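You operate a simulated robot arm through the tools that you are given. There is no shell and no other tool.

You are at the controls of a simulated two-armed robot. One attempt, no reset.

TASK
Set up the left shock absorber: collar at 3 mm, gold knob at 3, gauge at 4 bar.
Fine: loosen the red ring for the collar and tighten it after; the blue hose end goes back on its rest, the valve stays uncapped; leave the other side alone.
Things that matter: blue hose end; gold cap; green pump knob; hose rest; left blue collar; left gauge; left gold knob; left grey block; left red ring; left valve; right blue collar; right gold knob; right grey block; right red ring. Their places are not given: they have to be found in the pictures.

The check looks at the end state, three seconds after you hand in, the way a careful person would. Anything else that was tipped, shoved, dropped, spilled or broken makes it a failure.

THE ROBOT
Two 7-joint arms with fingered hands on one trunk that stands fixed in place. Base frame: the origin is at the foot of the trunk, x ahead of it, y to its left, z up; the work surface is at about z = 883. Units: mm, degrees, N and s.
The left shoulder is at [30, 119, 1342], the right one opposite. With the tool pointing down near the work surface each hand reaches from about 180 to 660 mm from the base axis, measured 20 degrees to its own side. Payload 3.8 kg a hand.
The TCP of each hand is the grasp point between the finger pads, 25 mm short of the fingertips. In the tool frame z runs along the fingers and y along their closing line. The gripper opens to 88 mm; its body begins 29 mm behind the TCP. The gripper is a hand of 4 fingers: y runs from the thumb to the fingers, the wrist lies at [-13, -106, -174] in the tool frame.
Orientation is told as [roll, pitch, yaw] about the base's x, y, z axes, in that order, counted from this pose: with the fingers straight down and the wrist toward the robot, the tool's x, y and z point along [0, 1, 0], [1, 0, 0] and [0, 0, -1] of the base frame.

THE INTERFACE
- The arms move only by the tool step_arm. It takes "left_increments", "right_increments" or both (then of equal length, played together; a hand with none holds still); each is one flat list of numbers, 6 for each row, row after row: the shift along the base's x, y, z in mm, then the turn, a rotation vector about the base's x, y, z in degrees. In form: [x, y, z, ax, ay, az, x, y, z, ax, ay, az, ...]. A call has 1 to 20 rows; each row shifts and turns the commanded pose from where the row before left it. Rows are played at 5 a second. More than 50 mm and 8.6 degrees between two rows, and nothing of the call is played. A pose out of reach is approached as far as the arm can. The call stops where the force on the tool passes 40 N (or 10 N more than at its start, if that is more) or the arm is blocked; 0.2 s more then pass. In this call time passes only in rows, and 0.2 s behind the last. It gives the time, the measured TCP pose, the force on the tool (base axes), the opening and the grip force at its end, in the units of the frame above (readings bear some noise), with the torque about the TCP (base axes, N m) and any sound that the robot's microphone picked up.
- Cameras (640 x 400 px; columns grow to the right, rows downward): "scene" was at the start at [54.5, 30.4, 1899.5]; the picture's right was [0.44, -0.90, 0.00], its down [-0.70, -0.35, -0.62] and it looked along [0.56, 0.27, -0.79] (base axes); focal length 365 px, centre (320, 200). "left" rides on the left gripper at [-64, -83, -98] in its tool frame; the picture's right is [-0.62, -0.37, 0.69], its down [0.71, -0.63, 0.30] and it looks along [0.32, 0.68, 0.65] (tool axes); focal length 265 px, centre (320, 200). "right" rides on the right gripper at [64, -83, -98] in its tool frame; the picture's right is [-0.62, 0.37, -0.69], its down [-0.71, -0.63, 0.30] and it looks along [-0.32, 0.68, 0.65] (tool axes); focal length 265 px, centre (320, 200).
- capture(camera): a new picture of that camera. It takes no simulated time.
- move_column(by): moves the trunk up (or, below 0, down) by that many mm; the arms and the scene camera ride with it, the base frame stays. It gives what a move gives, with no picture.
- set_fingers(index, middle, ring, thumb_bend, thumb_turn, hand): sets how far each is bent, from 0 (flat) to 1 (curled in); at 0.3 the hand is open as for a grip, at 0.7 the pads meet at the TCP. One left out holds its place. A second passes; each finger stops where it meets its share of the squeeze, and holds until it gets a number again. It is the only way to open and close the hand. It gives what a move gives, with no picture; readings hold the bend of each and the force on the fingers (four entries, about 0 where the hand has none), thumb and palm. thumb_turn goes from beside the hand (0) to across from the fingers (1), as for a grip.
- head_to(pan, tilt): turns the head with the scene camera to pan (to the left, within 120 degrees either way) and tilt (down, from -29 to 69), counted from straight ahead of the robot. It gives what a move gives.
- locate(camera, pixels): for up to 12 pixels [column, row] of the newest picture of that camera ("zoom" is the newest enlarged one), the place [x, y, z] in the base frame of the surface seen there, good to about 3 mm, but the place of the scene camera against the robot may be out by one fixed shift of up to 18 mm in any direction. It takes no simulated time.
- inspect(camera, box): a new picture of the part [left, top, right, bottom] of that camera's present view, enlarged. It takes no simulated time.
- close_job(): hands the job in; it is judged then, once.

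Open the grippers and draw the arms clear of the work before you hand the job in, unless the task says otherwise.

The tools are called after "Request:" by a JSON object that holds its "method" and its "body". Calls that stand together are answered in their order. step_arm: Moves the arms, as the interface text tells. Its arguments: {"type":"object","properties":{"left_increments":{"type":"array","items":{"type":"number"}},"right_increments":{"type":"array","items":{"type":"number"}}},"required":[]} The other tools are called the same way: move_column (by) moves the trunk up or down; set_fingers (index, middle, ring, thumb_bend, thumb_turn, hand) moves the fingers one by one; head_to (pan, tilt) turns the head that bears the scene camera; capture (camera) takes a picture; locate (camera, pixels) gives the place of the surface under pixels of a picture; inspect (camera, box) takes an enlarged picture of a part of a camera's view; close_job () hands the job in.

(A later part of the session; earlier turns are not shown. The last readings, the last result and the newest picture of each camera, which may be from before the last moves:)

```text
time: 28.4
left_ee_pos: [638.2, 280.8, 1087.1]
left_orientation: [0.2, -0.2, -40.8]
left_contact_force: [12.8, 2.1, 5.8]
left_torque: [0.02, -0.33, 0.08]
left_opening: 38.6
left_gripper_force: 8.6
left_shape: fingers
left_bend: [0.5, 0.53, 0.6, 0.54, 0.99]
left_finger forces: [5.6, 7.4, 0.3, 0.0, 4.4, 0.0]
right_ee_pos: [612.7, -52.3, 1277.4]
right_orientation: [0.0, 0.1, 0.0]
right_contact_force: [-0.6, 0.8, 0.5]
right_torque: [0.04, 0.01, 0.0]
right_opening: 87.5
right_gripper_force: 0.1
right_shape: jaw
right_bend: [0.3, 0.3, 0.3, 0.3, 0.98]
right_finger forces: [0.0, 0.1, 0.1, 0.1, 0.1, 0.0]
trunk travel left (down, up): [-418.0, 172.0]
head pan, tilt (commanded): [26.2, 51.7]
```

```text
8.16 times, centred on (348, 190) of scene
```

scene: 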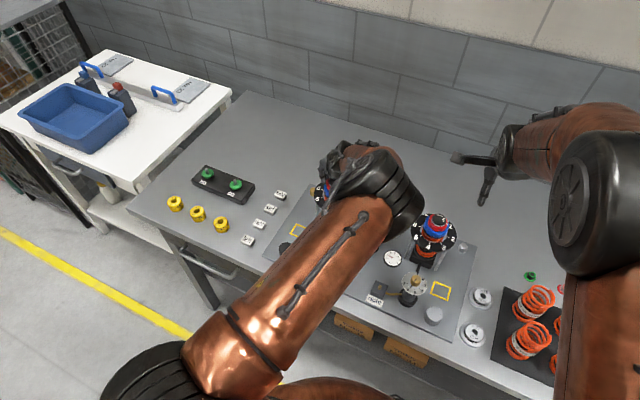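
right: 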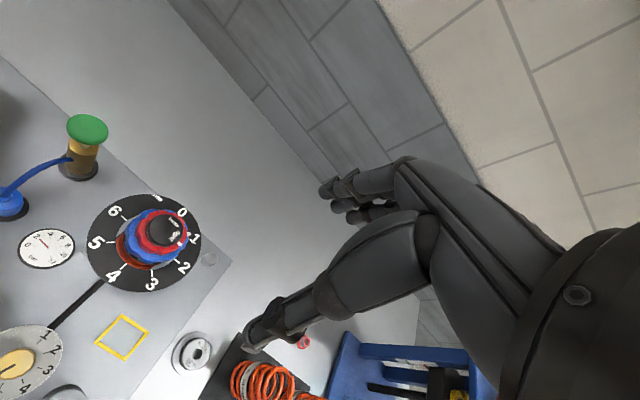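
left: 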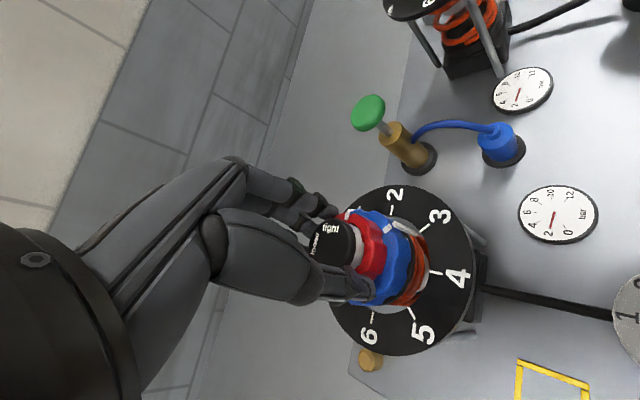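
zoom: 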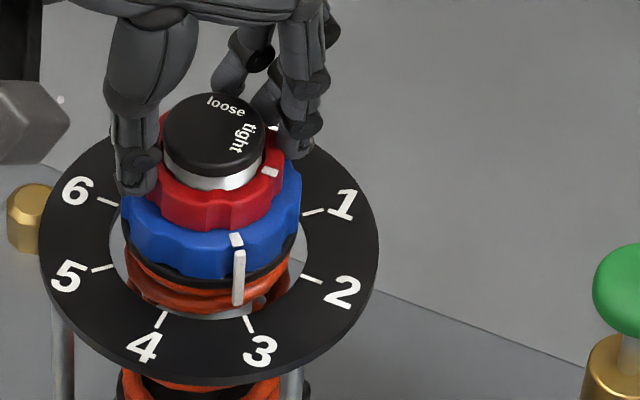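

The ring mark is by "tight" (offset matches the starting picture) and the bar is on 3. I turn a few degrees further to feel the stop.

Request:
{"method": "step_arm", "body": {"left_increments": [-0.5, 0, 0, 0, 0, -3, 0, 0, 0, 0, 0, -3]}}

Request:
{"method": "inspect", "body": {"camera": "left", "box": [270, 170, 450, 340]}}

Request:
{"method": "inspect", "body": {"camera": "scene", "box": [330, 170, 366, 210]}}

```text
time: 29.0
left_ee_pos: [637.6, 282.0, 1086.8]
left_orientation: [0.1, -0.1, -46.7]
left_contact_force: [12.9, 4.4, 6.9]
left_torque: [0.07, -0.38, 0.27]
left_opening: 38.5
left_gripper_force: 9.2
left_shape: fingers
left_bend: [0.5, 0.54, 0.6, 0.54, 0.98]
left_finger forces: [5.3, 9.0, 0.3, 0.1, 4.2, 0.0]
right_ee_pos: [613.9, -51.1, 1278.3]
right_orientation: [0.1, 0.1, 0.2]
right_contact_force: [0.0, -0.1, 0.3]
right_torque: [-0.01, 0.02, -0.01]
right_opening: 87.8
right_gripper_force: 0.1
right_shape: jaw
right_bend: [0.3, 0.3, 0.3, 0.3, 0.98]
right_finger forces: [0.0, 0.0, 0.0, 0.0, 0.0, 0.1]
trunk travel left (down, up): [-418.0, 172.0]
head pan, tilt (commanded): [26.2, 51.7]
```

```text
2.35 times, centred on (360, 255) of left
```

zoom: 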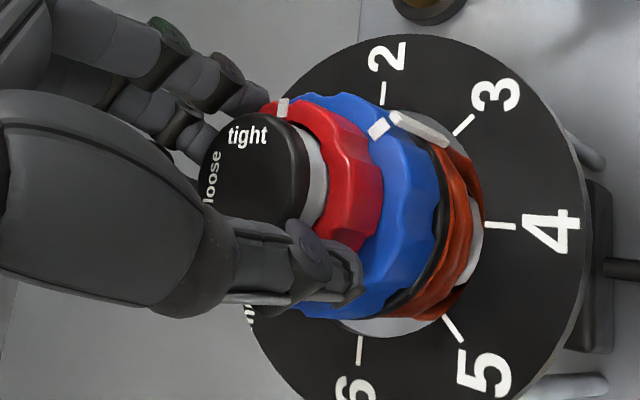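

```text
10.00 times, centred on (348, 190) of scene
```

zoom: 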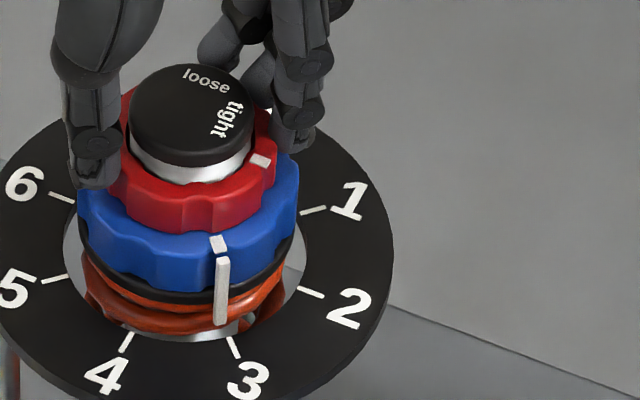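

The torque rose to 0.27 Nm, so the ring is tight. I release, lift clear, and then move to a viewpoint in the vertical plane of tick 3 so the bar/tick alignment can be judged without parallax.

Request:
{"method": "set_fingers", "body": {"hand": "left", "index": 0.3, "middle": 0.3, "ring": 0.3, "thumb_bend": 0.3}}

Request:
{"method": "step_arm", "body": {"left_increments": [0, 0, 30, 0, 0, 0, 0, 0, 30, 0, 0, 0, 0, 0, 5, 0, 0, 0]}}

Request:
{"method": "step_arm", "body": {"left_increments": [-15, -10, 0, 0, 0, 8, -15, -11, 0, 0, 0, 8, -15, -11, 0, 0, 0, 8, -15, -11, 0, 0, 0, 8, -15, -11, 0, 0, 0, 8, -15, -11, 0, 0, 0, 8, -15, -11, 0, 0, 0, 8, -15, -11, 0, 0, 0, 8]}}

Request:
{"method": "capture", "body": {"camera": "left"}}

Request:
{"method": "inspect", "body": {"camera": "scene", "box": [330, 170, 366, 210]}}

```text
time: 30.0
left_ee_pos: [637.0, 279.8, 1088.0]
left_orientation: [0.0, 0.0, -46.8]
left_contact_force: [-0.2, 1.2, 0.1]
left_torque: [-0.02, 0.01, 0.01]
left_opening: 84.3
left_gripper_force: 0.1
left_shape: fingers
left_bend: [0.3, 0.3, 0.3, 0.3, 0.98]
left_finger forces: [0.0, 0.0, 0.0, 0.0, 0.0, 0.0]
right_ee_pos: [611.7, -52.7, 1278.5]
right_orientation: [0.0, 0.0, 0.0]
right_contact_force: [0.0, -0.7, 0.3]
right_torque: [0.0, 0.01, 0.0]
right_opening: 87.8
right_gripper_force: 0.0
right_shape: jaw
right_bend: [0.3, 0.3, 0.3, 0.3, 0.98]
right_finger forces: [0.0, 0.0, 0.1, 0.0, 0.0, 0.0]
trunk travel left (down, up): [-418.0, 172.0]
head pan, tilt (commanded): [26.2, 51.7]
```

```text
time: 30.8
left_ee_pos: [635.5, 280.9, 1150.8]
left_orientation: [0.1, 0.0, -46.6]
left_contact_force: [-0.8, 0.1, 0.6]
left_torque: [-0.01, 0.04, -0.03]
left_opening: 84.4
left_gripper_force: 0.0
left_shape: fingers
left_bend: [0.3, 0.3, 0.3, 0.3, 0.98]
left_finger forces: [0.0, 0.0, 0.0, 0.1, 0.1, 0.0]
right_ee_pos: [612.0, -51.5, 1278.4]
right_orientation: [0.0, 0.0, 0.0]
right_contact_force: [-0.5, -0.1, 0.1]
right_torque: [0.02, 0.01, -0.02]
right_opening: 87.9
right_gripper_force: 0.1
right_shape: jaw
right_bend: [0.3, 0.3, 0.3, 0.3, 0.98]
right_finger forces: [0.1, 0.0, 0.1, 0.0, 0.0, 0.0]
trunk travel left (down, up): [-418.0, 172.0]
head pan, tilt (commanded): [26.2, 51.7]
```

```text
time: 32.6
left_ee_pos: [516.0, 192.7, 1154.7]
left_orientation: [0.0, -0.1, 17.6]
left_contact_force: [-0.6, -0.5, 1.0]
left_torque: [0.0, 0.03, 0.0]
left_opening: 84.3
left_gripper_force: 0.0
left_shape: fingers
left_bend: [0.3, 0.3, 0.3, 0.3, 0.98]
left_finger forces: [0.1, 0.0, 0.1, 0.0, 0.0, 0.1]
right_ee_pos: [612.1, -53.7, 1278.5]
right_orientation: [0.1, 0.0, -0.1]
right_contact_force: [0.2, -0.7, 1.2]
right_torque: [0.05, 0.01, -0.02]
right_opening: 87.6
right_gripper_force: 0.2
right_shape: jaw
right_bend: [0.3, 0.3, 0.3, 0.3, 0.98]
right_finger forces: [0.0, 0.0, 0.0, 0.0, 0.0, 0.1]
trunk travel left (down, up): [-418.0, 172.0]
head pan, tilt (commanded): [26.2, 51.7]
```

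```text
taken
```

left: 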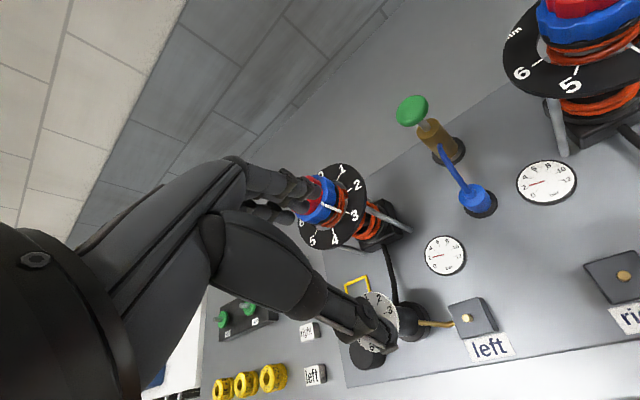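

```text
10.00 times, centred on (348, 190) of scene
```

zoom: 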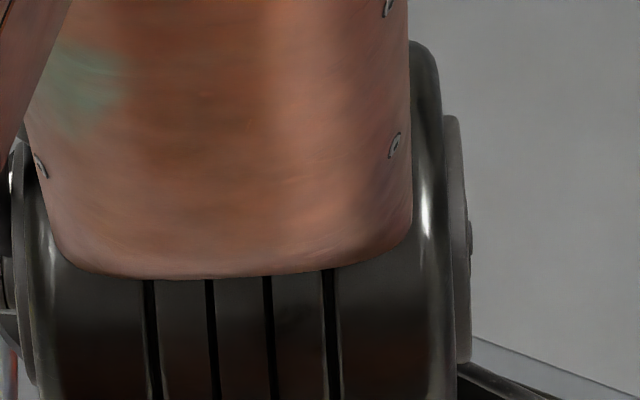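

The camera is now in the plane at about -136°, so bar and tick should line up if set at 3. I zoom on the tower.

Request:
{"method": "inspect", "body": {"camera": "left", "box": [295, 160, 375, 250]}}

Request:
{"method": "inspect", "body": {"camera": "left", "box": [310, 175, 366, 225]}}

```text
4.44 times, centred on (335, 205) of left
```

zoom: 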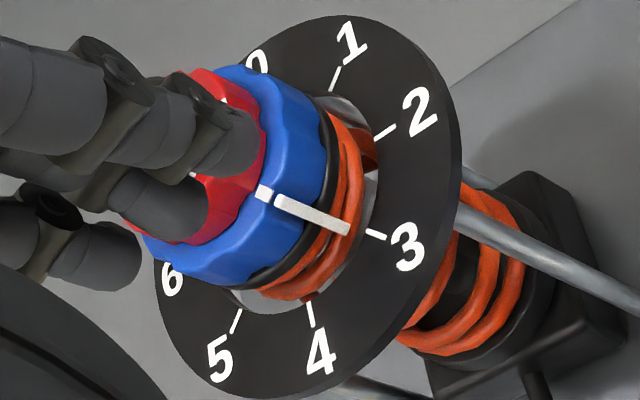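

```text
8.00 times, centred on (338, 200) of left
```

zoom: 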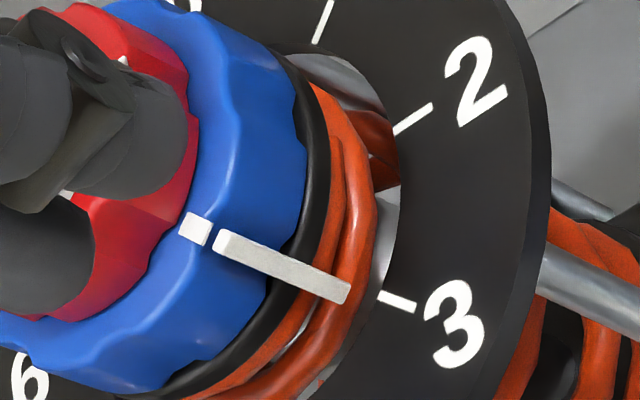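

The bar's line passes slightly on the 4-side of tick 3 (about 11 px in this zoom, roughly 2-3°). I locate several points on the bar and ticks for a second estimate.

Request:
{"method": "locate", "body": {"camera": "zoom", "pixels": [[230, 246], [245, 252], [260, 258], [275, 265], [290, 271], [305, 277], [320, 284], [335, 290], [390, 298], [405, 305], [413, 118], [323, 22]]}}

Request:
{"method": "inspect", "body": {"camera": "left", "box": [295, 160, 375, 250]}}

Request:
{"method": "locate", "body": {"camera": "zoom", "pixels": [[335, 80], [383, 132], [376, 234], [311, 314], [236, 320], [285, 205], [300, 212], [315, 218], [330, 224], [340, 228]]}}

```text
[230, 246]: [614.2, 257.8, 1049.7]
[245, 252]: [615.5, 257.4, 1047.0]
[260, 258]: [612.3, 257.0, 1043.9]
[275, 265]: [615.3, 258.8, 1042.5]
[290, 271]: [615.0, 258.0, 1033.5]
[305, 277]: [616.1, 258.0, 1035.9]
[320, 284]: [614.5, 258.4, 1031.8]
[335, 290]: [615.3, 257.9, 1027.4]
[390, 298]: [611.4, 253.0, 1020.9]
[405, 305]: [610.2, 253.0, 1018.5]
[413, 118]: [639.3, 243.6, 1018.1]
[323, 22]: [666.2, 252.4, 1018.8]
```

```text
4.44 times, centred on (335, 205) of left
```

zoom: 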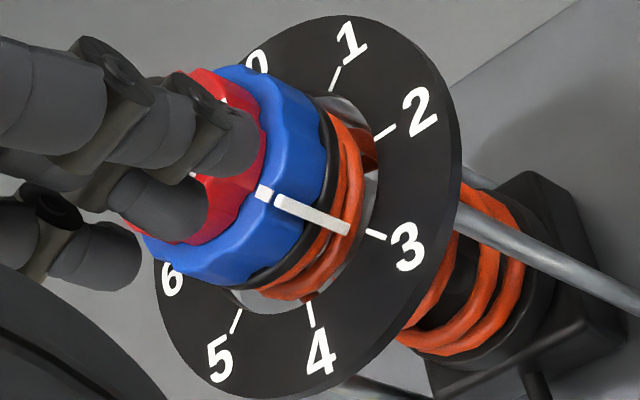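

```text
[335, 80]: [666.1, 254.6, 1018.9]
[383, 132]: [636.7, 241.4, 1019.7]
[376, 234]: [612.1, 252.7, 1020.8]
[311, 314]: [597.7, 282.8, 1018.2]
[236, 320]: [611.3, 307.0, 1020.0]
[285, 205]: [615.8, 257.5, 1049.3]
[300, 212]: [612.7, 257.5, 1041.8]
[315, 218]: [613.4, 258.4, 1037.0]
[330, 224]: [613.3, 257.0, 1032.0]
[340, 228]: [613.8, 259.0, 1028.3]
```

The image geometry puts the collar at about 3.04-3.07; I may fine-tune it later. Next I view the gold knob from behind with the left hand moved back to about (410, 220).

Request:
{"method": "step_arm", "body": {"left_increments": [-21, 5, 0, 0, 0, -4, -21, 5, 0, 0, 0, -4, -21, 5, 0, 0, 0, -4, -21, 5, 0, 0, 0, -4, -21, 5, 0, 0, 0, -2]}}

Request:
{"method": "capture", "body": {"camera": "left"}}

Request:
{"method": "capture", "body": {"camera": "scene"}}

```text
time: 33.8
left_ee_pos: [411.0, 216.8, 1154.7]
left_orientation: [0.1, -0.1, -0.9]
left_contact_force: [0.7, 0.7, 0.4]
left_torque: [-0.01, 0.01, 0.02]
left_opening: 84.4
left_gripper_force: 0.0
left_shape: fingers
left_bend: [0.3, 0.3, 0.3, 0.3, 0.98]
left_finger forces: [0.0, 0.0, 0.0, 0.1, 0.0, 0.0]
right_ee_pos: [612.3, -51.1, 1280.1]
right_orientation: [0.0, 0.1, 0.0]
right_contact_force: [0.1, 0.1, 0.8]
right_torque: [0.0, -0.01, 0.01]
right_opening: 87.7
right_gripper_force: 0.1
right_shape: jaw
right_bend: [0.3, 0.3, 0.3, 0.3, 0.98]
right_finger forces: [0.1, 0.0, 0.0, 0.1, 0.0, 0.1]
trunk travel left (down, up): [-418.0, 172.0]
head pan, tilt (commanded): [26.2, 51.7]
```

```text
taken
```

left: 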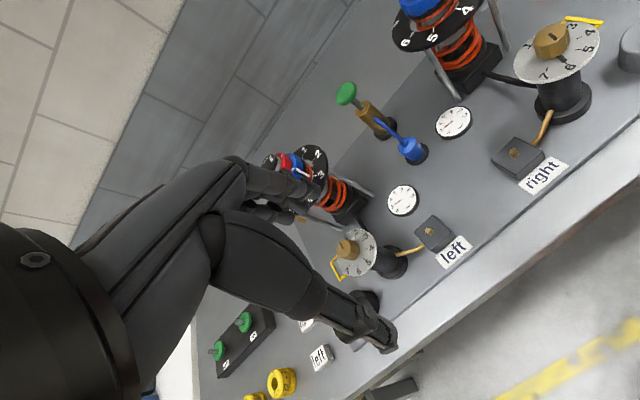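

```text
taken
```

scene: 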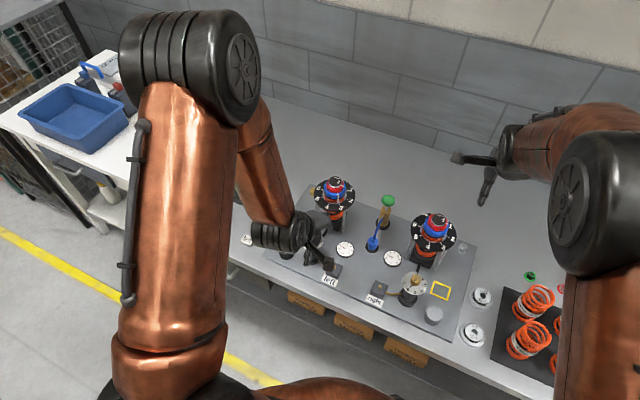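

The whole left unit is visible; I zoom on the tower in the scene view (settings check) and on the knob dial in the left view, and locate knob points.

Request:
{"method": "inspect", "body": {"camera": "scene", "box": [310, 172, 358, 216]}}

Request:
{"method": "inspect", "body": {"camera": "left", "box": [322, 220, 402, 290]}}

Request:
{"method": "locate", "body": {"camera": "zoom", "pixels": [[205, 165], [235, 155], [215, 215], [190, 195], [275, 240], [300, 200], [290, 150], [245, 265], [190, 260], [265, 105], [310, 230], [230, 180]]}}

```text
9.09 times, centred on (334, 194) of scene
```

zoom: 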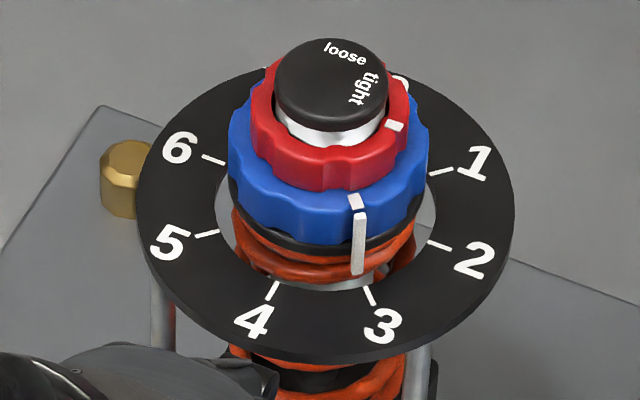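

```text
5.71 times, centred on (362, 255) of left
```

zoom: 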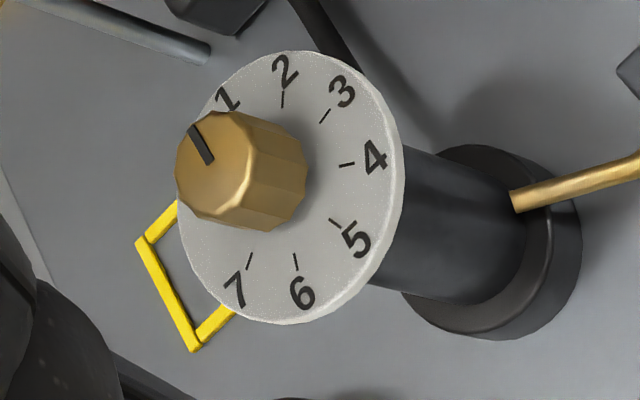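

```text
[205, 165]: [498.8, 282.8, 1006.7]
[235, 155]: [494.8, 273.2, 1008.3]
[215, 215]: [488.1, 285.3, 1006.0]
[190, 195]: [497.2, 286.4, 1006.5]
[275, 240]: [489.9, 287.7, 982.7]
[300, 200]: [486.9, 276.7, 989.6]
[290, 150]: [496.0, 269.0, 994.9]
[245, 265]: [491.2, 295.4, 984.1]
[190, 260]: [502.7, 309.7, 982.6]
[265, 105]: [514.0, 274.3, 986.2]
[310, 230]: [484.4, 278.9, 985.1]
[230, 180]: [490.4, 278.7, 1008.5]
```

The knob top centre is near (493, 280, 1007), dial at z about 985. I locate its tick marks and the pointer line for angles.

Request:
{"method": "inspect", "body": {"camera": "left", "box": [322, 220, 402, 290]}}

Request:
{"method": "locate", "body": {"camera": "zoom", "pixels": [[283, 99], [325, 116], [347, 164], [336, 222], [296, 261], [249, 261], [195, 132], [208, 158], [202, 146], [178, 180], [225, 225], [255, 165]]}}

Request:
{"method": "inspect", "body": {"camera": "scene", "box": [295, 235, 365, 300]}}

```text
5.71 times, centred on (362, 255) of left
```

zoom: 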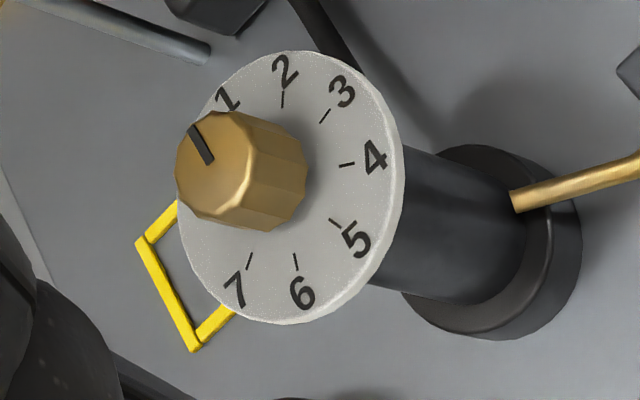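

```text
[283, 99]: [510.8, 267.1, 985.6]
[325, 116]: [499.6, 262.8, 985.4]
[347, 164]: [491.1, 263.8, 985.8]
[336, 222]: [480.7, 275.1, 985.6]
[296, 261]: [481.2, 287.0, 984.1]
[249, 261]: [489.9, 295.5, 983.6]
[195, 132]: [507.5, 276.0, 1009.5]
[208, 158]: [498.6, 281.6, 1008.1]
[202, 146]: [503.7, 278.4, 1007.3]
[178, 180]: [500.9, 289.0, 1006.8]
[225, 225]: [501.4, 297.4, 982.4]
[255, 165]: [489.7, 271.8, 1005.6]
```

```text
6.15 times, centred on (330, 268) of scene
```

zoom: 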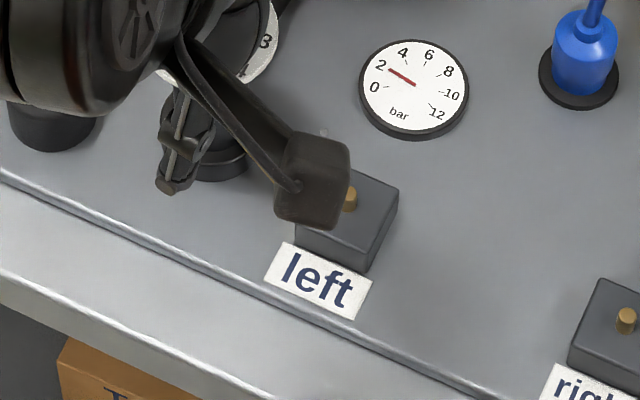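

The knob ticks fit a 40° spacing clockwise with 1 near 0° and 3 near -80°. I move above the knob at (494.5, 280, 1090) with yaw +41° to start a clockwise turn.

Request:
{"method": "step_arm", "body": {"left_increments": [13.9, 10.5, -10.7, 0, 0, 7, 13.9, 10.5, -10.7, 0, 0, 7, 13.9, 10.5, -10.7, 0, 0, 7, 13.9, 10.5, -10.7, 0, 0, 7, 13.9, 10.5, -10.7, 0, 0, 7, 13.9, 10.5, -10.7, 0, 0, 7]}}

Request:
{"method": "capture", "body": {"camera": "left"}}

Request:
{"method": "inspect", "body": {"camera": "left", "box": [330, 190, 450, 320]}}

```text
time: 35.2
left_ee_pos: [493.6, 279.3, 1089.0]
left_orientation: [0.0, 0.0, 41.4]
left_contact_force: [-0.4, -0.1, -0.4]
left_torque: [-0.02, -0.01, 0.02]
left_opening: 84.3
left_gripper_force: 0.0
left_shape: fingers
left_bend: [0.3, 0.3, 0.3, 0.3, 0.98]
left_finger forces: [0.0, 0.1, 0.0, 0.1, 0.0, 0.0]
right_ee_pos: [614.7, -52.2, 1277.7]
right_orientation: [-0.1, 0.1, 0.1]
right_contact_force: [0.4, -0.7, 0.8]
right_torque: [0.02, -0.03, 0.01]
right_opening: 87.8
right_gripper_force: 0.1
right_shape: jaw
right_bend: [0.3, 0.3, 0.3, 0.3, 0.98]
right_finger forces: [0.1, 0.1, 0.0, 0.1, 0.1, 0.1]
trunk travel left (down, up): [-418.0, 172.0]
head pan, tilt (commanded): [26.2, 51.7]
```

```text
taken
```

left: 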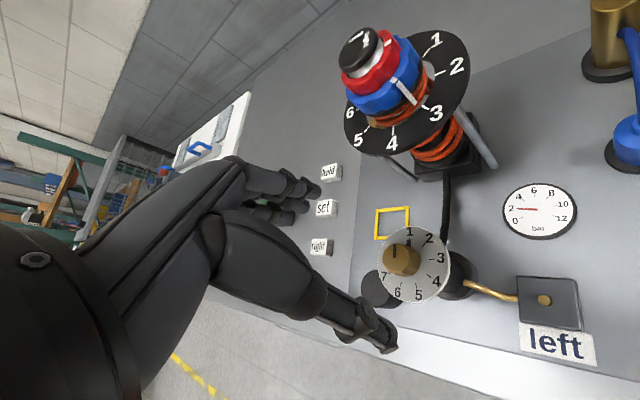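

```text
3.08 times, centred on (390, 255) of left
```

zoom: 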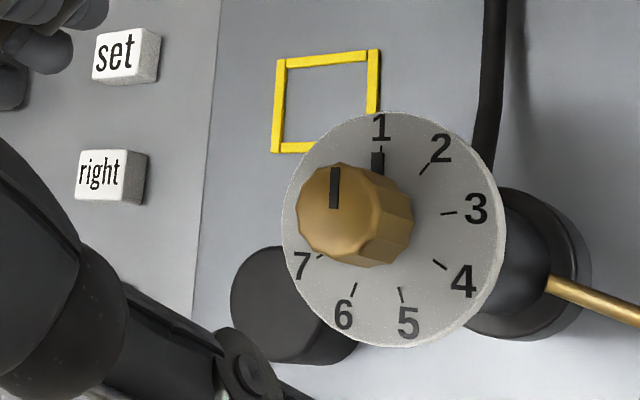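

Opposite ticks line up (1-5, 2-6, 3-7), so the spacing is 45° and the knob needs -90°. I refine the knob centre by locating its top face and a ring of ticks in this closer view.

Request:
{"method": "locate", "body": {"camera": "zoom", "pixels": [[335, 208], [305, 205], [365, 205], [335, 172], [335, 243], [378, 163], [427, 168], [450, 213], [440, 266], [401, 295], [353, 290], [318, 255]]}}

Request:
{"method": "inspect", "body": {"camera": "left", "box": [370, 225, 440, 305]}}

```text
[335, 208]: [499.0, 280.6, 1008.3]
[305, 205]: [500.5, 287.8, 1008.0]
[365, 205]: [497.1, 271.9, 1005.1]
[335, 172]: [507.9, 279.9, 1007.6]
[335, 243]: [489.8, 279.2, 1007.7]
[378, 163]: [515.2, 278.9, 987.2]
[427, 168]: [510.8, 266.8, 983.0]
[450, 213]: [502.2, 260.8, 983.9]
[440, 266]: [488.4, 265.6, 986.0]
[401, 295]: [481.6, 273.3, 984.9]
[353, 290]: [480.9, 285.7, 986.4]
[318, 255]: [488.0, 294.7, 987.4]
```

```text
5.00 times, centred on (405, 265) of left
```

zoom: 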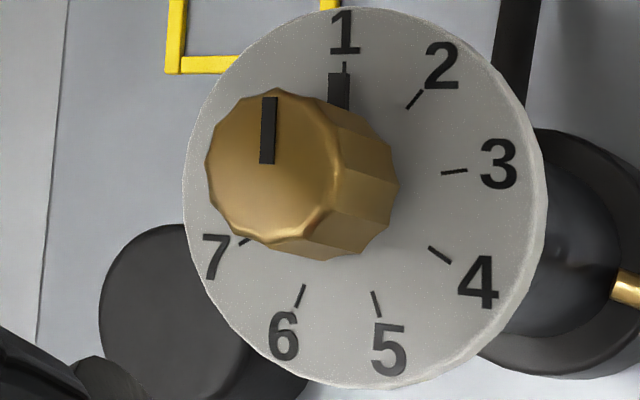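

The fit gives knob centre about (498, 279.7), ticks 40° apart with 1 at 0° and 3 at -80°; so I need -80°. I descend so the fingertips end at about z 992, above the pointer tab, centred between index and middle.

Request:
{"method": "step_arm", "body": {"left_increments": [0.8, 0.9, -25, 0, 0, 0, 0.8, 0.9, -25, 0, 0, 0, 0.8, 0.9, -22, 0, 0, 0]}}

Request:
{"method": "set_fingers", "body": {"hand": "left", "index": 0.5, "middle": 0.5, "ring": 0.5, "thumb_bend": 0.5}}

Request:
{"method": "capture", "body": {"camera": "left"}}

Request:
{"method": "inspect", "body": {"camera": "left", "box": [270, 180, 400, 310]}}

```text
time: 36.0
left_ee_pos: [497.0, 285.1, 1017.1]
left_orientation: [0.0, 0.0, 41.3]
left_contact_force: [-0.3, 0.4, -0.2]
left_torque: [0.01, 0.02, 0.0]
left_opening: 84.6
left_gripper_force: 0.0
left_shape: fingers
left_bend: [0.3, 0.3, 0.3, 0.3, 0.98]
left_finger forces: [0.0, 0.0, 0.1, 0.0, 0.0, 0.1]
right_ee_pos: [611.5, -51.2, 1277.5]
right_orientation: [0.0, 0.0, 0.0]
right_contact_force: [0.4, -1.0, 0.3]
right_torque: [0.02, -0.03, 0.0]
right_opening: 87.7
right_gripper_force: 0.0
right_shape: jaw
right_bend: [0.3, 0.3, 0.3, 0.3, 0.98]
right_finger forces: [0.0, 0.1, 0.0, 0.1, 0.0, 0.1]
trunk travel left (down, up): [-418.0, 172.0]
head pan, tilt (commanded): [26.2, 51.7]
```

```text
time: 37.0
left_ee_pos: [496.2, 285.2, 1016.6]
left_orientation: [0.0, 0.0, 41.2]
left_contact_force: [1.0, -0.1, 0.0]
left_torque: [-0.02, 0.02, 0.01]
left_opening: 42.2
left_gripper_force: 0.0
left_shape: fingers
left_bend: [0.5, 0.5, 0.5, 0.5, 0.98]
left_finger forces: [0.0, 0.0, 0.0, 0.1, 0.0, 0.0]
right_ee_pos: [612.8, -52.0, 1278.7]
right_orientation: [0.0, -0.1, 0.1]
right_contact_force: [-0.2, -1.3, -0.7]
right_torque: [-0.03, 0.0, 0.0]
right_opening: 87.7
right_gripper_force: 0.0
right_shape: jaw
right_bend: [0.3, 0.3, 0.3, 0.3, 0.98]
right_finger forces: [0.0, 0.0, 0.0, 0.0, 0.0, 0.1]
trunk travel left (down, up): [-418.0, 172.0]
head pan, tilt (commanded): [26.2, 51.7]
```

```text
taken
```

left: 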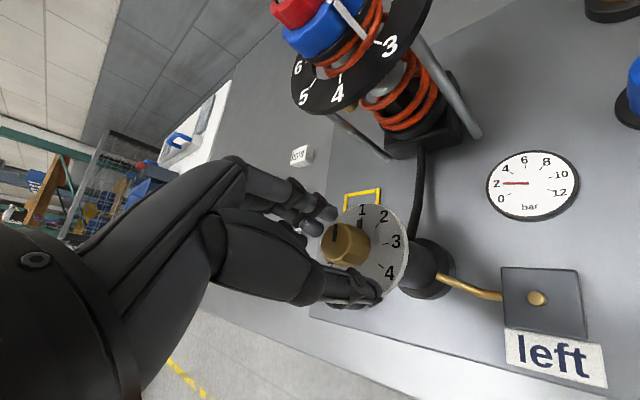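

```text
3.08 times, centred on (335, 245) of left
```

zoom: 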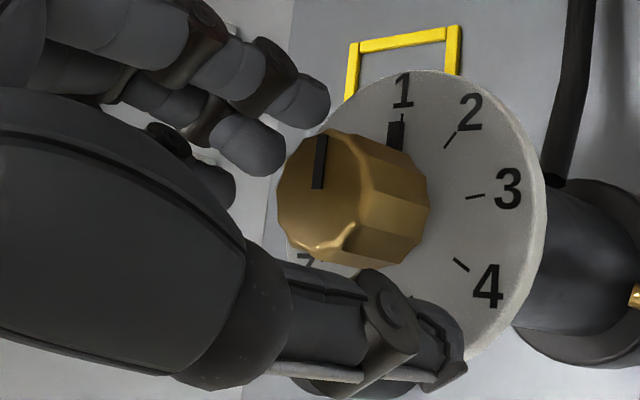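

The knob centre sits at about (498, 279.3); the hand is 3 mm too far to +y, so I shift it and then close index, middle and thumb (ring finger stays).

Request:
{"method": "step_arm", "body": {"left_increments": [0, -3.2, 0, 0, 0, 0]}}

Request:
{"method": "set_fingers", "body": {"hand": "left", "index": 0.68, "middle": 0.68, "thumb_bend": 0.68}}

Request:
{"method": "capture", "body": {"camera": "left"}}

Request:
{"method": "inspect", "body": {"camera": "left", "box": [270, 180, 400, 310]}}

```text
time: 37.4
left_ee_pos: [497.6, 282.1, 1016.8]
left_orientation: [0.0, 0.0, 41.3]
left_contact_force: [-0.3, 0.0, -0.2]
left_torque: [-0.02, 0.01, 0.03]
left_opening: 42.3
left_gripper_force: 0.1
left_shape: fingers
left_bend: [0.5, 0.5, 0.5, 0.5, 0.98]
left_finger forces: [0.0, 0.0, 0.1, 0.0, 0.0, 0.1]
right_ee_pos: [612.1, -52.3, 1278.1]
right_orientation: [-0.1, 0.0, 0.0]
right_contact_force: [-0.4, 0.0, -0.4]
right_torque: [0.01, -0.04, 0.02]
right_opening: 87.6
right_gripper_force: 0.0
right_shape: jaw
right_bend: [0.3, 0.3, 0.3, 0.3, 0.98]
right_finger forces: [0.1, 0.0, 0.0, 0.0, 0.0, 0.0]
trunk travel left (down, up): [-418.0, 172.0]
head pan, tilt (commanded): [26.2, 51.7]
```

```text
time: 38.4
left_ee_pos: [496.5, 281.7, 1016.8]
left_orientation: [0.0, 0.0, 41.3]
left_contact_force: [2.6, 2.6, -0.6]
left_torque: [0.06, -0.05, 0.0]
left_opening: 16.6
left_gripper_force: 5.2
left_shape: fingers
left_bend: [0.6, 0.66, 0.5, 0.63, 0.97]
left_finger forces: [5.0, 2.0, 0.0, 0.0, 3.5, 0.1]
right_ee_pos: [614.5, -52.1, 1278.6]
right_orientation: [0.1, 0.0, 0.0]
right_contact_force: [0.8, -0.1, 0.2]
right_torque: [0.03, 0.03, 0.0]
right_opening: 87.8
right_gripper_force: 0.1
right_shape: jaw
right_bend: [0.3, 0.3, 0.3, 0.3, 0.98]
right_finger forces: [0.2, 0.0, 0.1, 0.0, 0.0, 0.0]
trunk travel left (down, up): [-418.0, 172.0]
head pan, tilt (commanded): [26.2, 51.7]
```

```text
taken
```

left: 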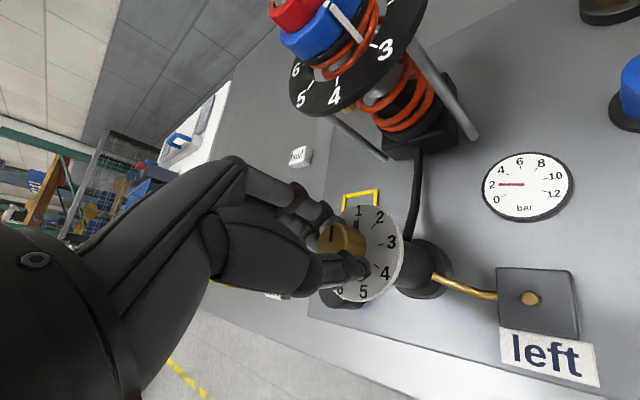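

```text
3.08 times, centred on (335, 245) of left
```

zoom: 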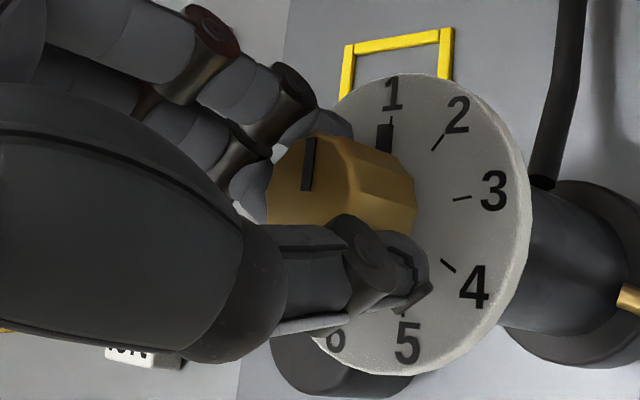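

Index, middle and thumb hold the knob. I turn clockwise 16°, orbiting slightly around the knob axis, and check the pointer.

Request:
{"method": "step_arm", "body": {"left_increments": [0.4, 0.1, 0, 0, 0, -8, 0.4, 0.1, 0, 0, 0, -8]}}

Request:
{"method": "capture", "body": {"camera": "left"}}

Request:
{"method": "inspect", "body": {"camera": "left", "box": [270, 180, 400, 310]}}

```text
time: 39.0
left_ee_pos: [497.9, 283.0, 1017.5]
left_orientation: [0.0, 0.0, 25.1]
left_contact_force: [2.4, 3.6, 0.2]
left_torque: [0.05, -0.06, 0.03]
left_opening: 16.7
left_gripper_force: 5.3
left_shape: fingers
left_bend: [0.6, 0.66, 0.5, 0.63, 0.97]
left_finger forces: [4.6, 2.9, 0.0, 0.0, 3.8, 0.0]
right_ee_pos: [612.4, -52.5, 1279.4]
right_orientation: [0.1, 0.1, -0.1]
right_contact_force: [0.1, 0.1, -0.5]
right_torque: [0.0, 0.02, 0.01]
right_opening: 87.4
right_gripper_force: 0.0
right_shape: jaw
right_bend: [0.3, 0.3, 0.3, 0.3, 0.98]
right_finger forces: [0.0, 0.1, 0.1, 0.0, 0.0, 0.1]
trunk travel left (down, up): [-418.0, 172.0]
head pan, tilt (commanded): [26.2, 51.7]
```

```text
taken
```

left: 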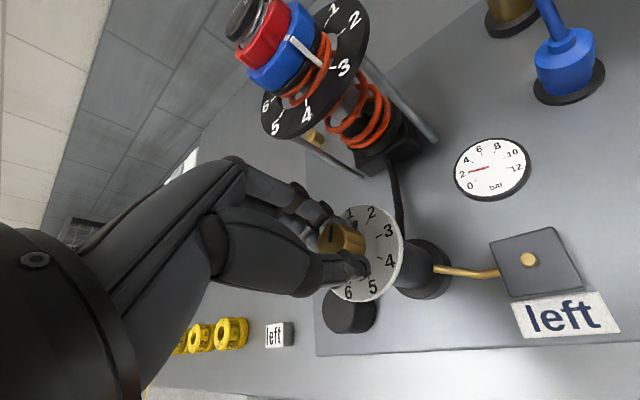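

```text
3.08 times, centred on (335, 245) of left
```

zoom: 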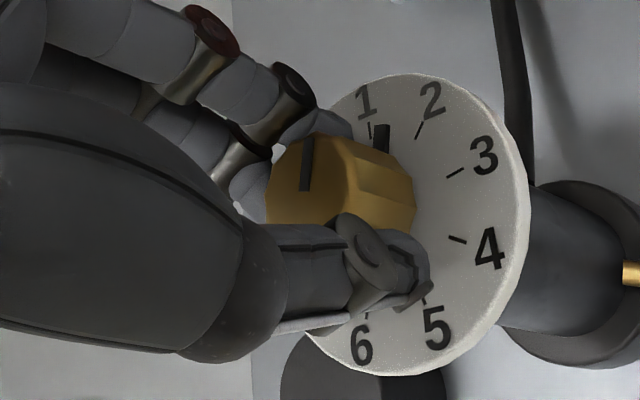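

The tab has moved to between 1 and 2 with the hand. I continue clockwise by 48°.

Request:
{"method": "step_arm", "body": {"left_increments": [0.4, 0.1, 0, 0, 0, -8, 0.4, 0, 0, 0, 0, -8, 0.4, 0, 0, 0, 0, -8, 0.4, 0, 0, 0, 0, -8, 0.4, -0.1, 0, 0, 0, -8, 0.4, -0.1, 0, 0, 0, -8]}}

Request:
{"method": "capture", "body": {"camera": "left"}}

Request:
{"method": "inspect", "body": {"camera": "left", "box": [270, 180, 400, 310]}}

Request:
{"method": "inspect", "body": {"camera": "scene", "box": [290, 215, 350, 275]}}

```text
time: 40.4
left_ee_pos: [501.0, 282.0, 1016.5]
left_orientation: [0.0, -0.1, -22.7]
left_contact_force: [4.7, 2.8, 0.8]
left_torque: [0.07, -0.1, 0.01]
left_opening: 16.5
left_gripper_force: 5.1
left_shape: fingers
left_bend: [0.61, 0.65, 0.5, 0.63, 0.98]
left_finger forces: [4.3, 3.6, 0.0, 0.1, 3.7, 0.0]
right_ee_pos: [611.9, -50.9, 1278.9]
right_orientation: [-0.1, 0.0, 0.0]
right_contact_force: [0.0, -0.3, 0.3]
right_torque: [0.02, 0.0, 0.01]
right_opening: 87.5
right_gripper_force: 0.0
right_shape: jaw
right_bend: [0.3, 0.3, 0.3, 0.3, 0.98]
right_finger forces: [0.0, 0.0, 0.0, 0.1, 0.1, 0.0]
trunk travel left (down, up): [-418.0, 172.0]
head pan, tilt (commanded): [26.2, 51.7]
```

```text
taken
```

left: 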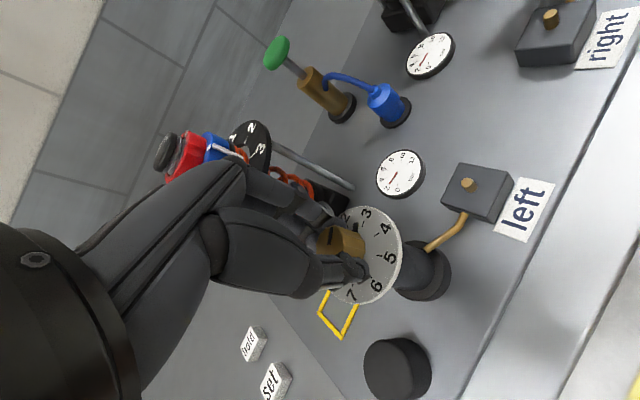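

```text
3.08 times, centred on (335, 245) of left
```

zoom: 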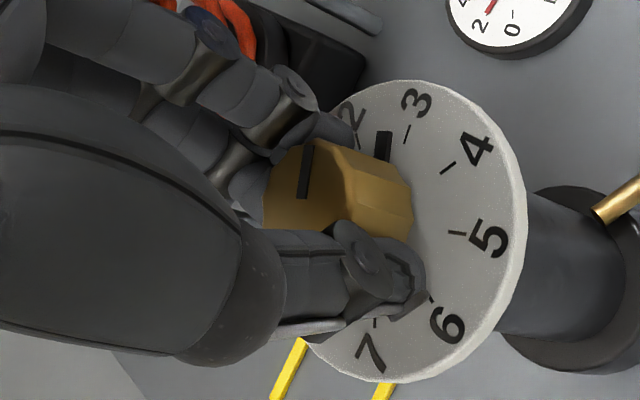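

```text
6.67 times, centred on (320, 245) of scene
```

zoom: 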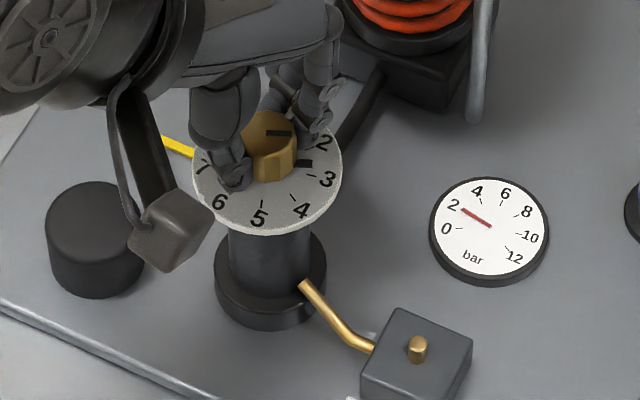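

The tab reads about 2.6 (64° turned). I turn the remaining 16° and check against tick 3.

Request:
{"method": "step_arm", "body": {"left_increments": [0.4, -0.1, 0, 0, 0, -8, 0.4, -0.2, 0, 0, 0, -8]}}

Request:
{"method": "inspect", "body": {"camera": "left", "box": [310, 190, 390, 270]}}

Request:
{"method": "inspect", "body": {"camera": "scene", "box": [305, 225, 341, 261]}}

```text
time: 40.9
left_ee_pos: [496.8, 278.9, 1013.6]
left_orientation: [0.1, 0.0, -34.2]
left_contact_force: [4.1, -1.7, 3.6]
left_torque: [-0.02, -0.14, 0.03]
left_opening: 13.7
left_gripper_force: 6.7
left_shape: fingers
left_bend: [0.62, 0.63, 0.5, 0.64, 0.97]
left_finger forces: [3.9, 5.4, 0.0, 0.0, 3.0, 0.0]
right_ee_pos: [611.7, -50.8, 1279.1]
right_orientation: [0.1, 0.0, 0.1]
right_contact_force: [-0.1, -0.5, 0.4]
right_torque: [0.01, 0.0, 0.02]
right_opening: 87.7
right_gripper_force: 0.1
right_shape: jaw
right_bend: [0.3, 0.3, 0.3, 0.3, 0.98]
right_finger forces: [0.0, 0.1, 0.1, 0.1, 0.1, 0.0]
trunk travel left (down, up): [-418.0, 172.0]
head pan, tilt (commanded): [26.2, 51.7]
stopped in row 2 (left hand): the force on the tool passed its limit at 47 N (the readings are from after the stop); the commanded pose is now the measured one
```

```text
5.00 times, centred on (350, 230) of left
```

zoom: 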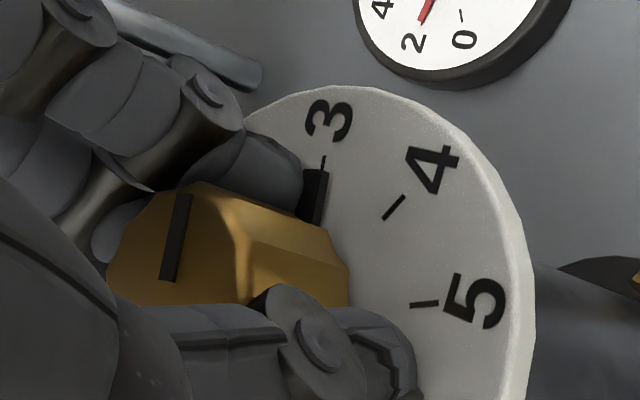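

```text
11.11 times, centred on (323, 243) of scene
```

zoom: 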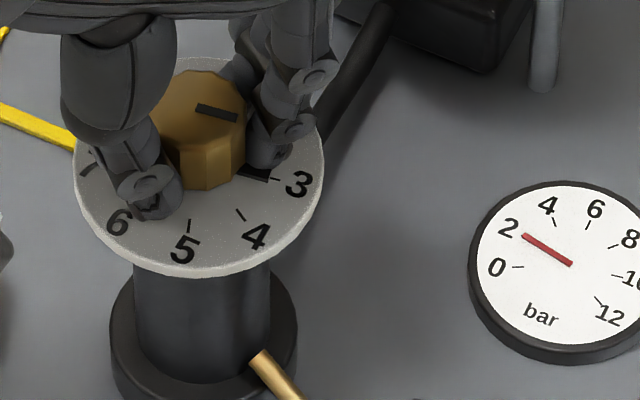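

The force limit tripped briefly (47 N) near the end; the readings are now small and the pointer is at about 3. I look at all views to find what was touched.

Request:
{"method": "capture", "body": {"camera": "scene"}}

Request:
{"method": "capture", "body": {"camera": "left"}}

Request:
{"method": "inspect", "body": {"camera": "scene", "box": [280, 160, 400, 270]}}

```text
taken
```

scene: 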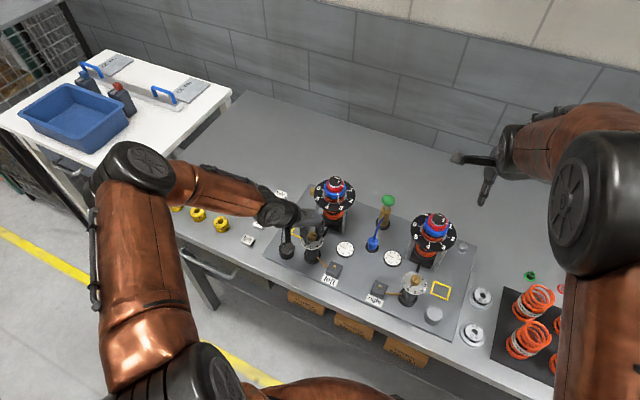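

```text
taken
```

left: 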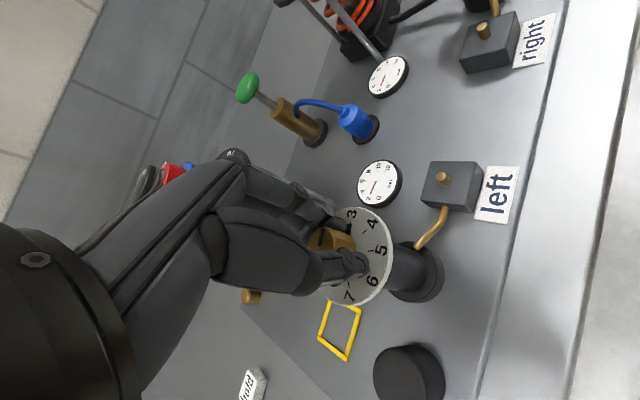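

```text
3.64 times, centred on (340, 215) of scene
```

zoom: 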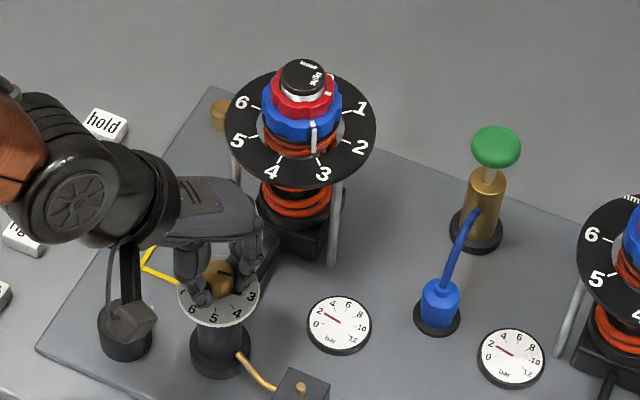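

Nothing looks displaced, and the pointer tab lines up with tick 3. I check how close the elbow/forearm is to anything by locating points on them.

Request:
{"method": "locate", "body": {"camera": "scene", "pixels": [[140, 160], [100, 180], [180, 185], [230, 205], [275, 210], [225, 222], [197, 214], [248, 240], [120, 280], [283, 250], [300, 215], [320, 212]]}}

Request:
{"method": "inspect", "body": {"camera": "scene", "box": [80, 130, 300, 270]}}

```text
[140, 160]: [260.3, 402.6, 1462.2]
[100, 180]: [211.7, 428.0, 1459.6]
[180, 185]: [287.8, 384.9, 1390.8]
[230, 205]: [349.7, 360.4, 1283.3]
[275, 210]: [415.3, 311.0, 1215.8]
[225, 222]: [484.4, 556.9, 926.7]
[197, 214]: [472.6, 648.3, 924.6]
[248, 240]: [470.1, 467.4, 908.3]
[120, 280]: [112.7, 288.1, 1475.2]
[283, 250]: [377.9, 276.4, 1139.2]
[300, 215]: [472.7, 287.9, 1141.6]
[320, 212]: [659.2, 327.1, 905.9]
```

```text
2.86 times, centred on (190, 200) of scene
```

zoom: 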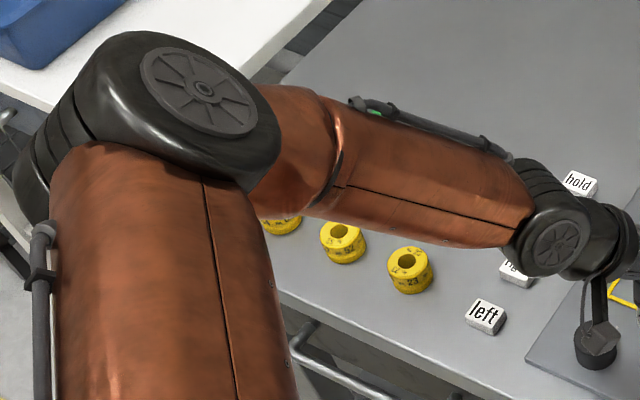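

The elbow is high (z about 1460) and away from everything, so the spike looks like an arm-posture jerk rather than a hit. I open the fingers and check the knob.

Request:
{"method": "set_fingers", "body": {"hand": "left", "index": 0.42, "middle": 0.42, "ring": 0.42, "thumb_bend": 0.42}}

Request:
{"method": "inspect", "body": {"camera": "left", "box": [310, 190, 390, 270]}}

Request:
{"method": "inspect", "body": {"camera": "scene", "box": [305, 225, 341, 261]}}

```text
time: 41.9
left_ee_pos: [495.3, 280.1, 1012.0]
left_orientation: [-0.1, 0.3, -34.0]
left_contact_force: [-3.0, 2.1, 8.3]
left_torque: [-0.05, -0.16, 0.06]
left_opening: 59.0
left_gripper_force: 3.9
left_shape: fingers
left_bend: [0.42, 0.45, 0.42, 0.42, 0.97]
left_finger forces: [0.0, 8.5, 0.0, 0.1, 0.0, 0.0]
right_ee_pos: [611.6, -51.9, 1279.2]
right_orientation: [0.0, 0.1, 0.1]
right_contact_force: [0.0, 0.5, -0.6]
right_torque: [0.0, 0.01, 0.03]
right_opening: 87.7
right_gripper_force: 0.0
right_shape: jaw
right_bend: [0.3, 0.3, 0.3, 0.3, 0.98]
right_finger forces: [0.0, 0.0, 0.0, 0.0, 0.0, 0.1]
trunk travel left (down, up): [-418.0, 172.0]
head pan, tilt (commanded): [26.2, 51.7]
```

```text
5.00 times, centred on (350, 230) of left
```

zoom: 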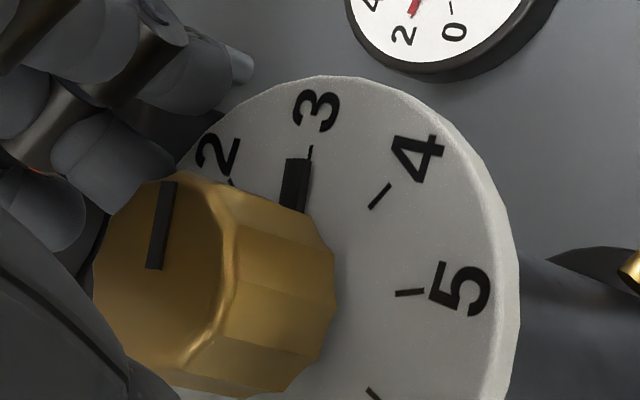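

```text
11.11 times, centred on (323, 243) of scene
```

zoom: 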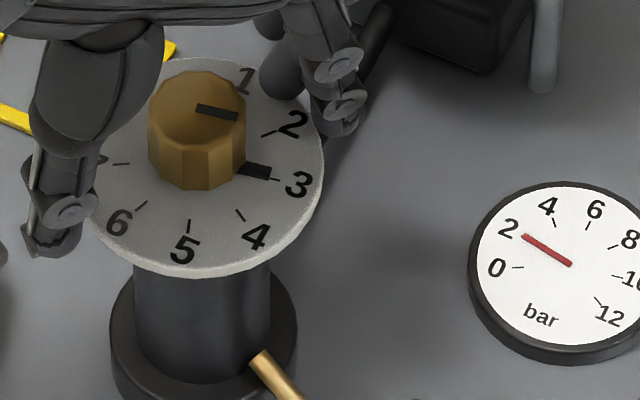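

The tab lines up with tick 3. The middle finger senses 8 N (tip near the dial), so I lift straight up now.

Request:
{"method": "step_arm", "body": {"left_increments": [0, 0, 8, 0, 0, 0, 0, 0, 15, 0, 0, 0, 0, 0, 25, 0, 0, 0, 0, 0, 30, 0, 0, 0]}}

Request:
{"method": "capture", "body": {"camera": "left"}}

Request:
{"method": "inspect", "body": {"camera": "scene", "box": [290, 220, 350, 270]}}

```text
time: 42.9
left_ee_pos: [497.1, 279.8, 1089.5]
left_orientation: [-0.1, 0.4, -34.1]
left_contact_force: [-0.9, 0.4, 1.0]
left_torque: [0.02, 0.0, -0.02]
left_opening: 58.5
left_gripper_force: 0.1
left_shape: fingers
left_bend: [0.42, 0.42, 0.42, 0.42, 0.97]
left_finger forces: [0.1, 0.0, 0.0, 0.1, 0.1, 0.0]
right_ee_pos: [612.1, -51.6, 1278.6]
right_orientation: [0.0, 0.0, 0.1]
right_contact_force: [-0.5, 0.5, 0.1]
right_torque: [-0.01, -0.01, 0.02]
right_opening: 87.8
right_gripper_force: 0.1
right_shape: jaw
right_bend: [0.3, 0.3, 0.3, 0.3, 0.98]
right_finger forces: [0.0, 0.0, 0.0, 0.1, 0.0, 0.0]
trunk travel left (down, up): [-418.0, 172.0]
head pan, tilt (commanded): [26.2, 51.7]
```

```text
taken
```

left: 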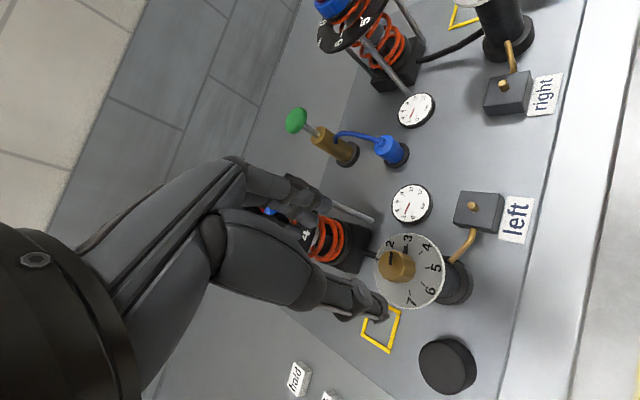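

```text
8.00 times, centred on (320, 245) of scene
```

zoom: 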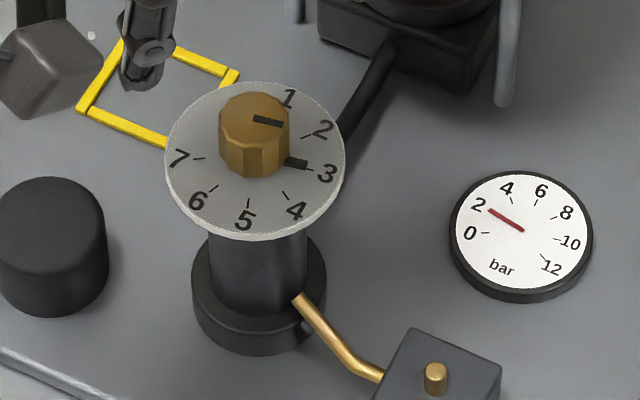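

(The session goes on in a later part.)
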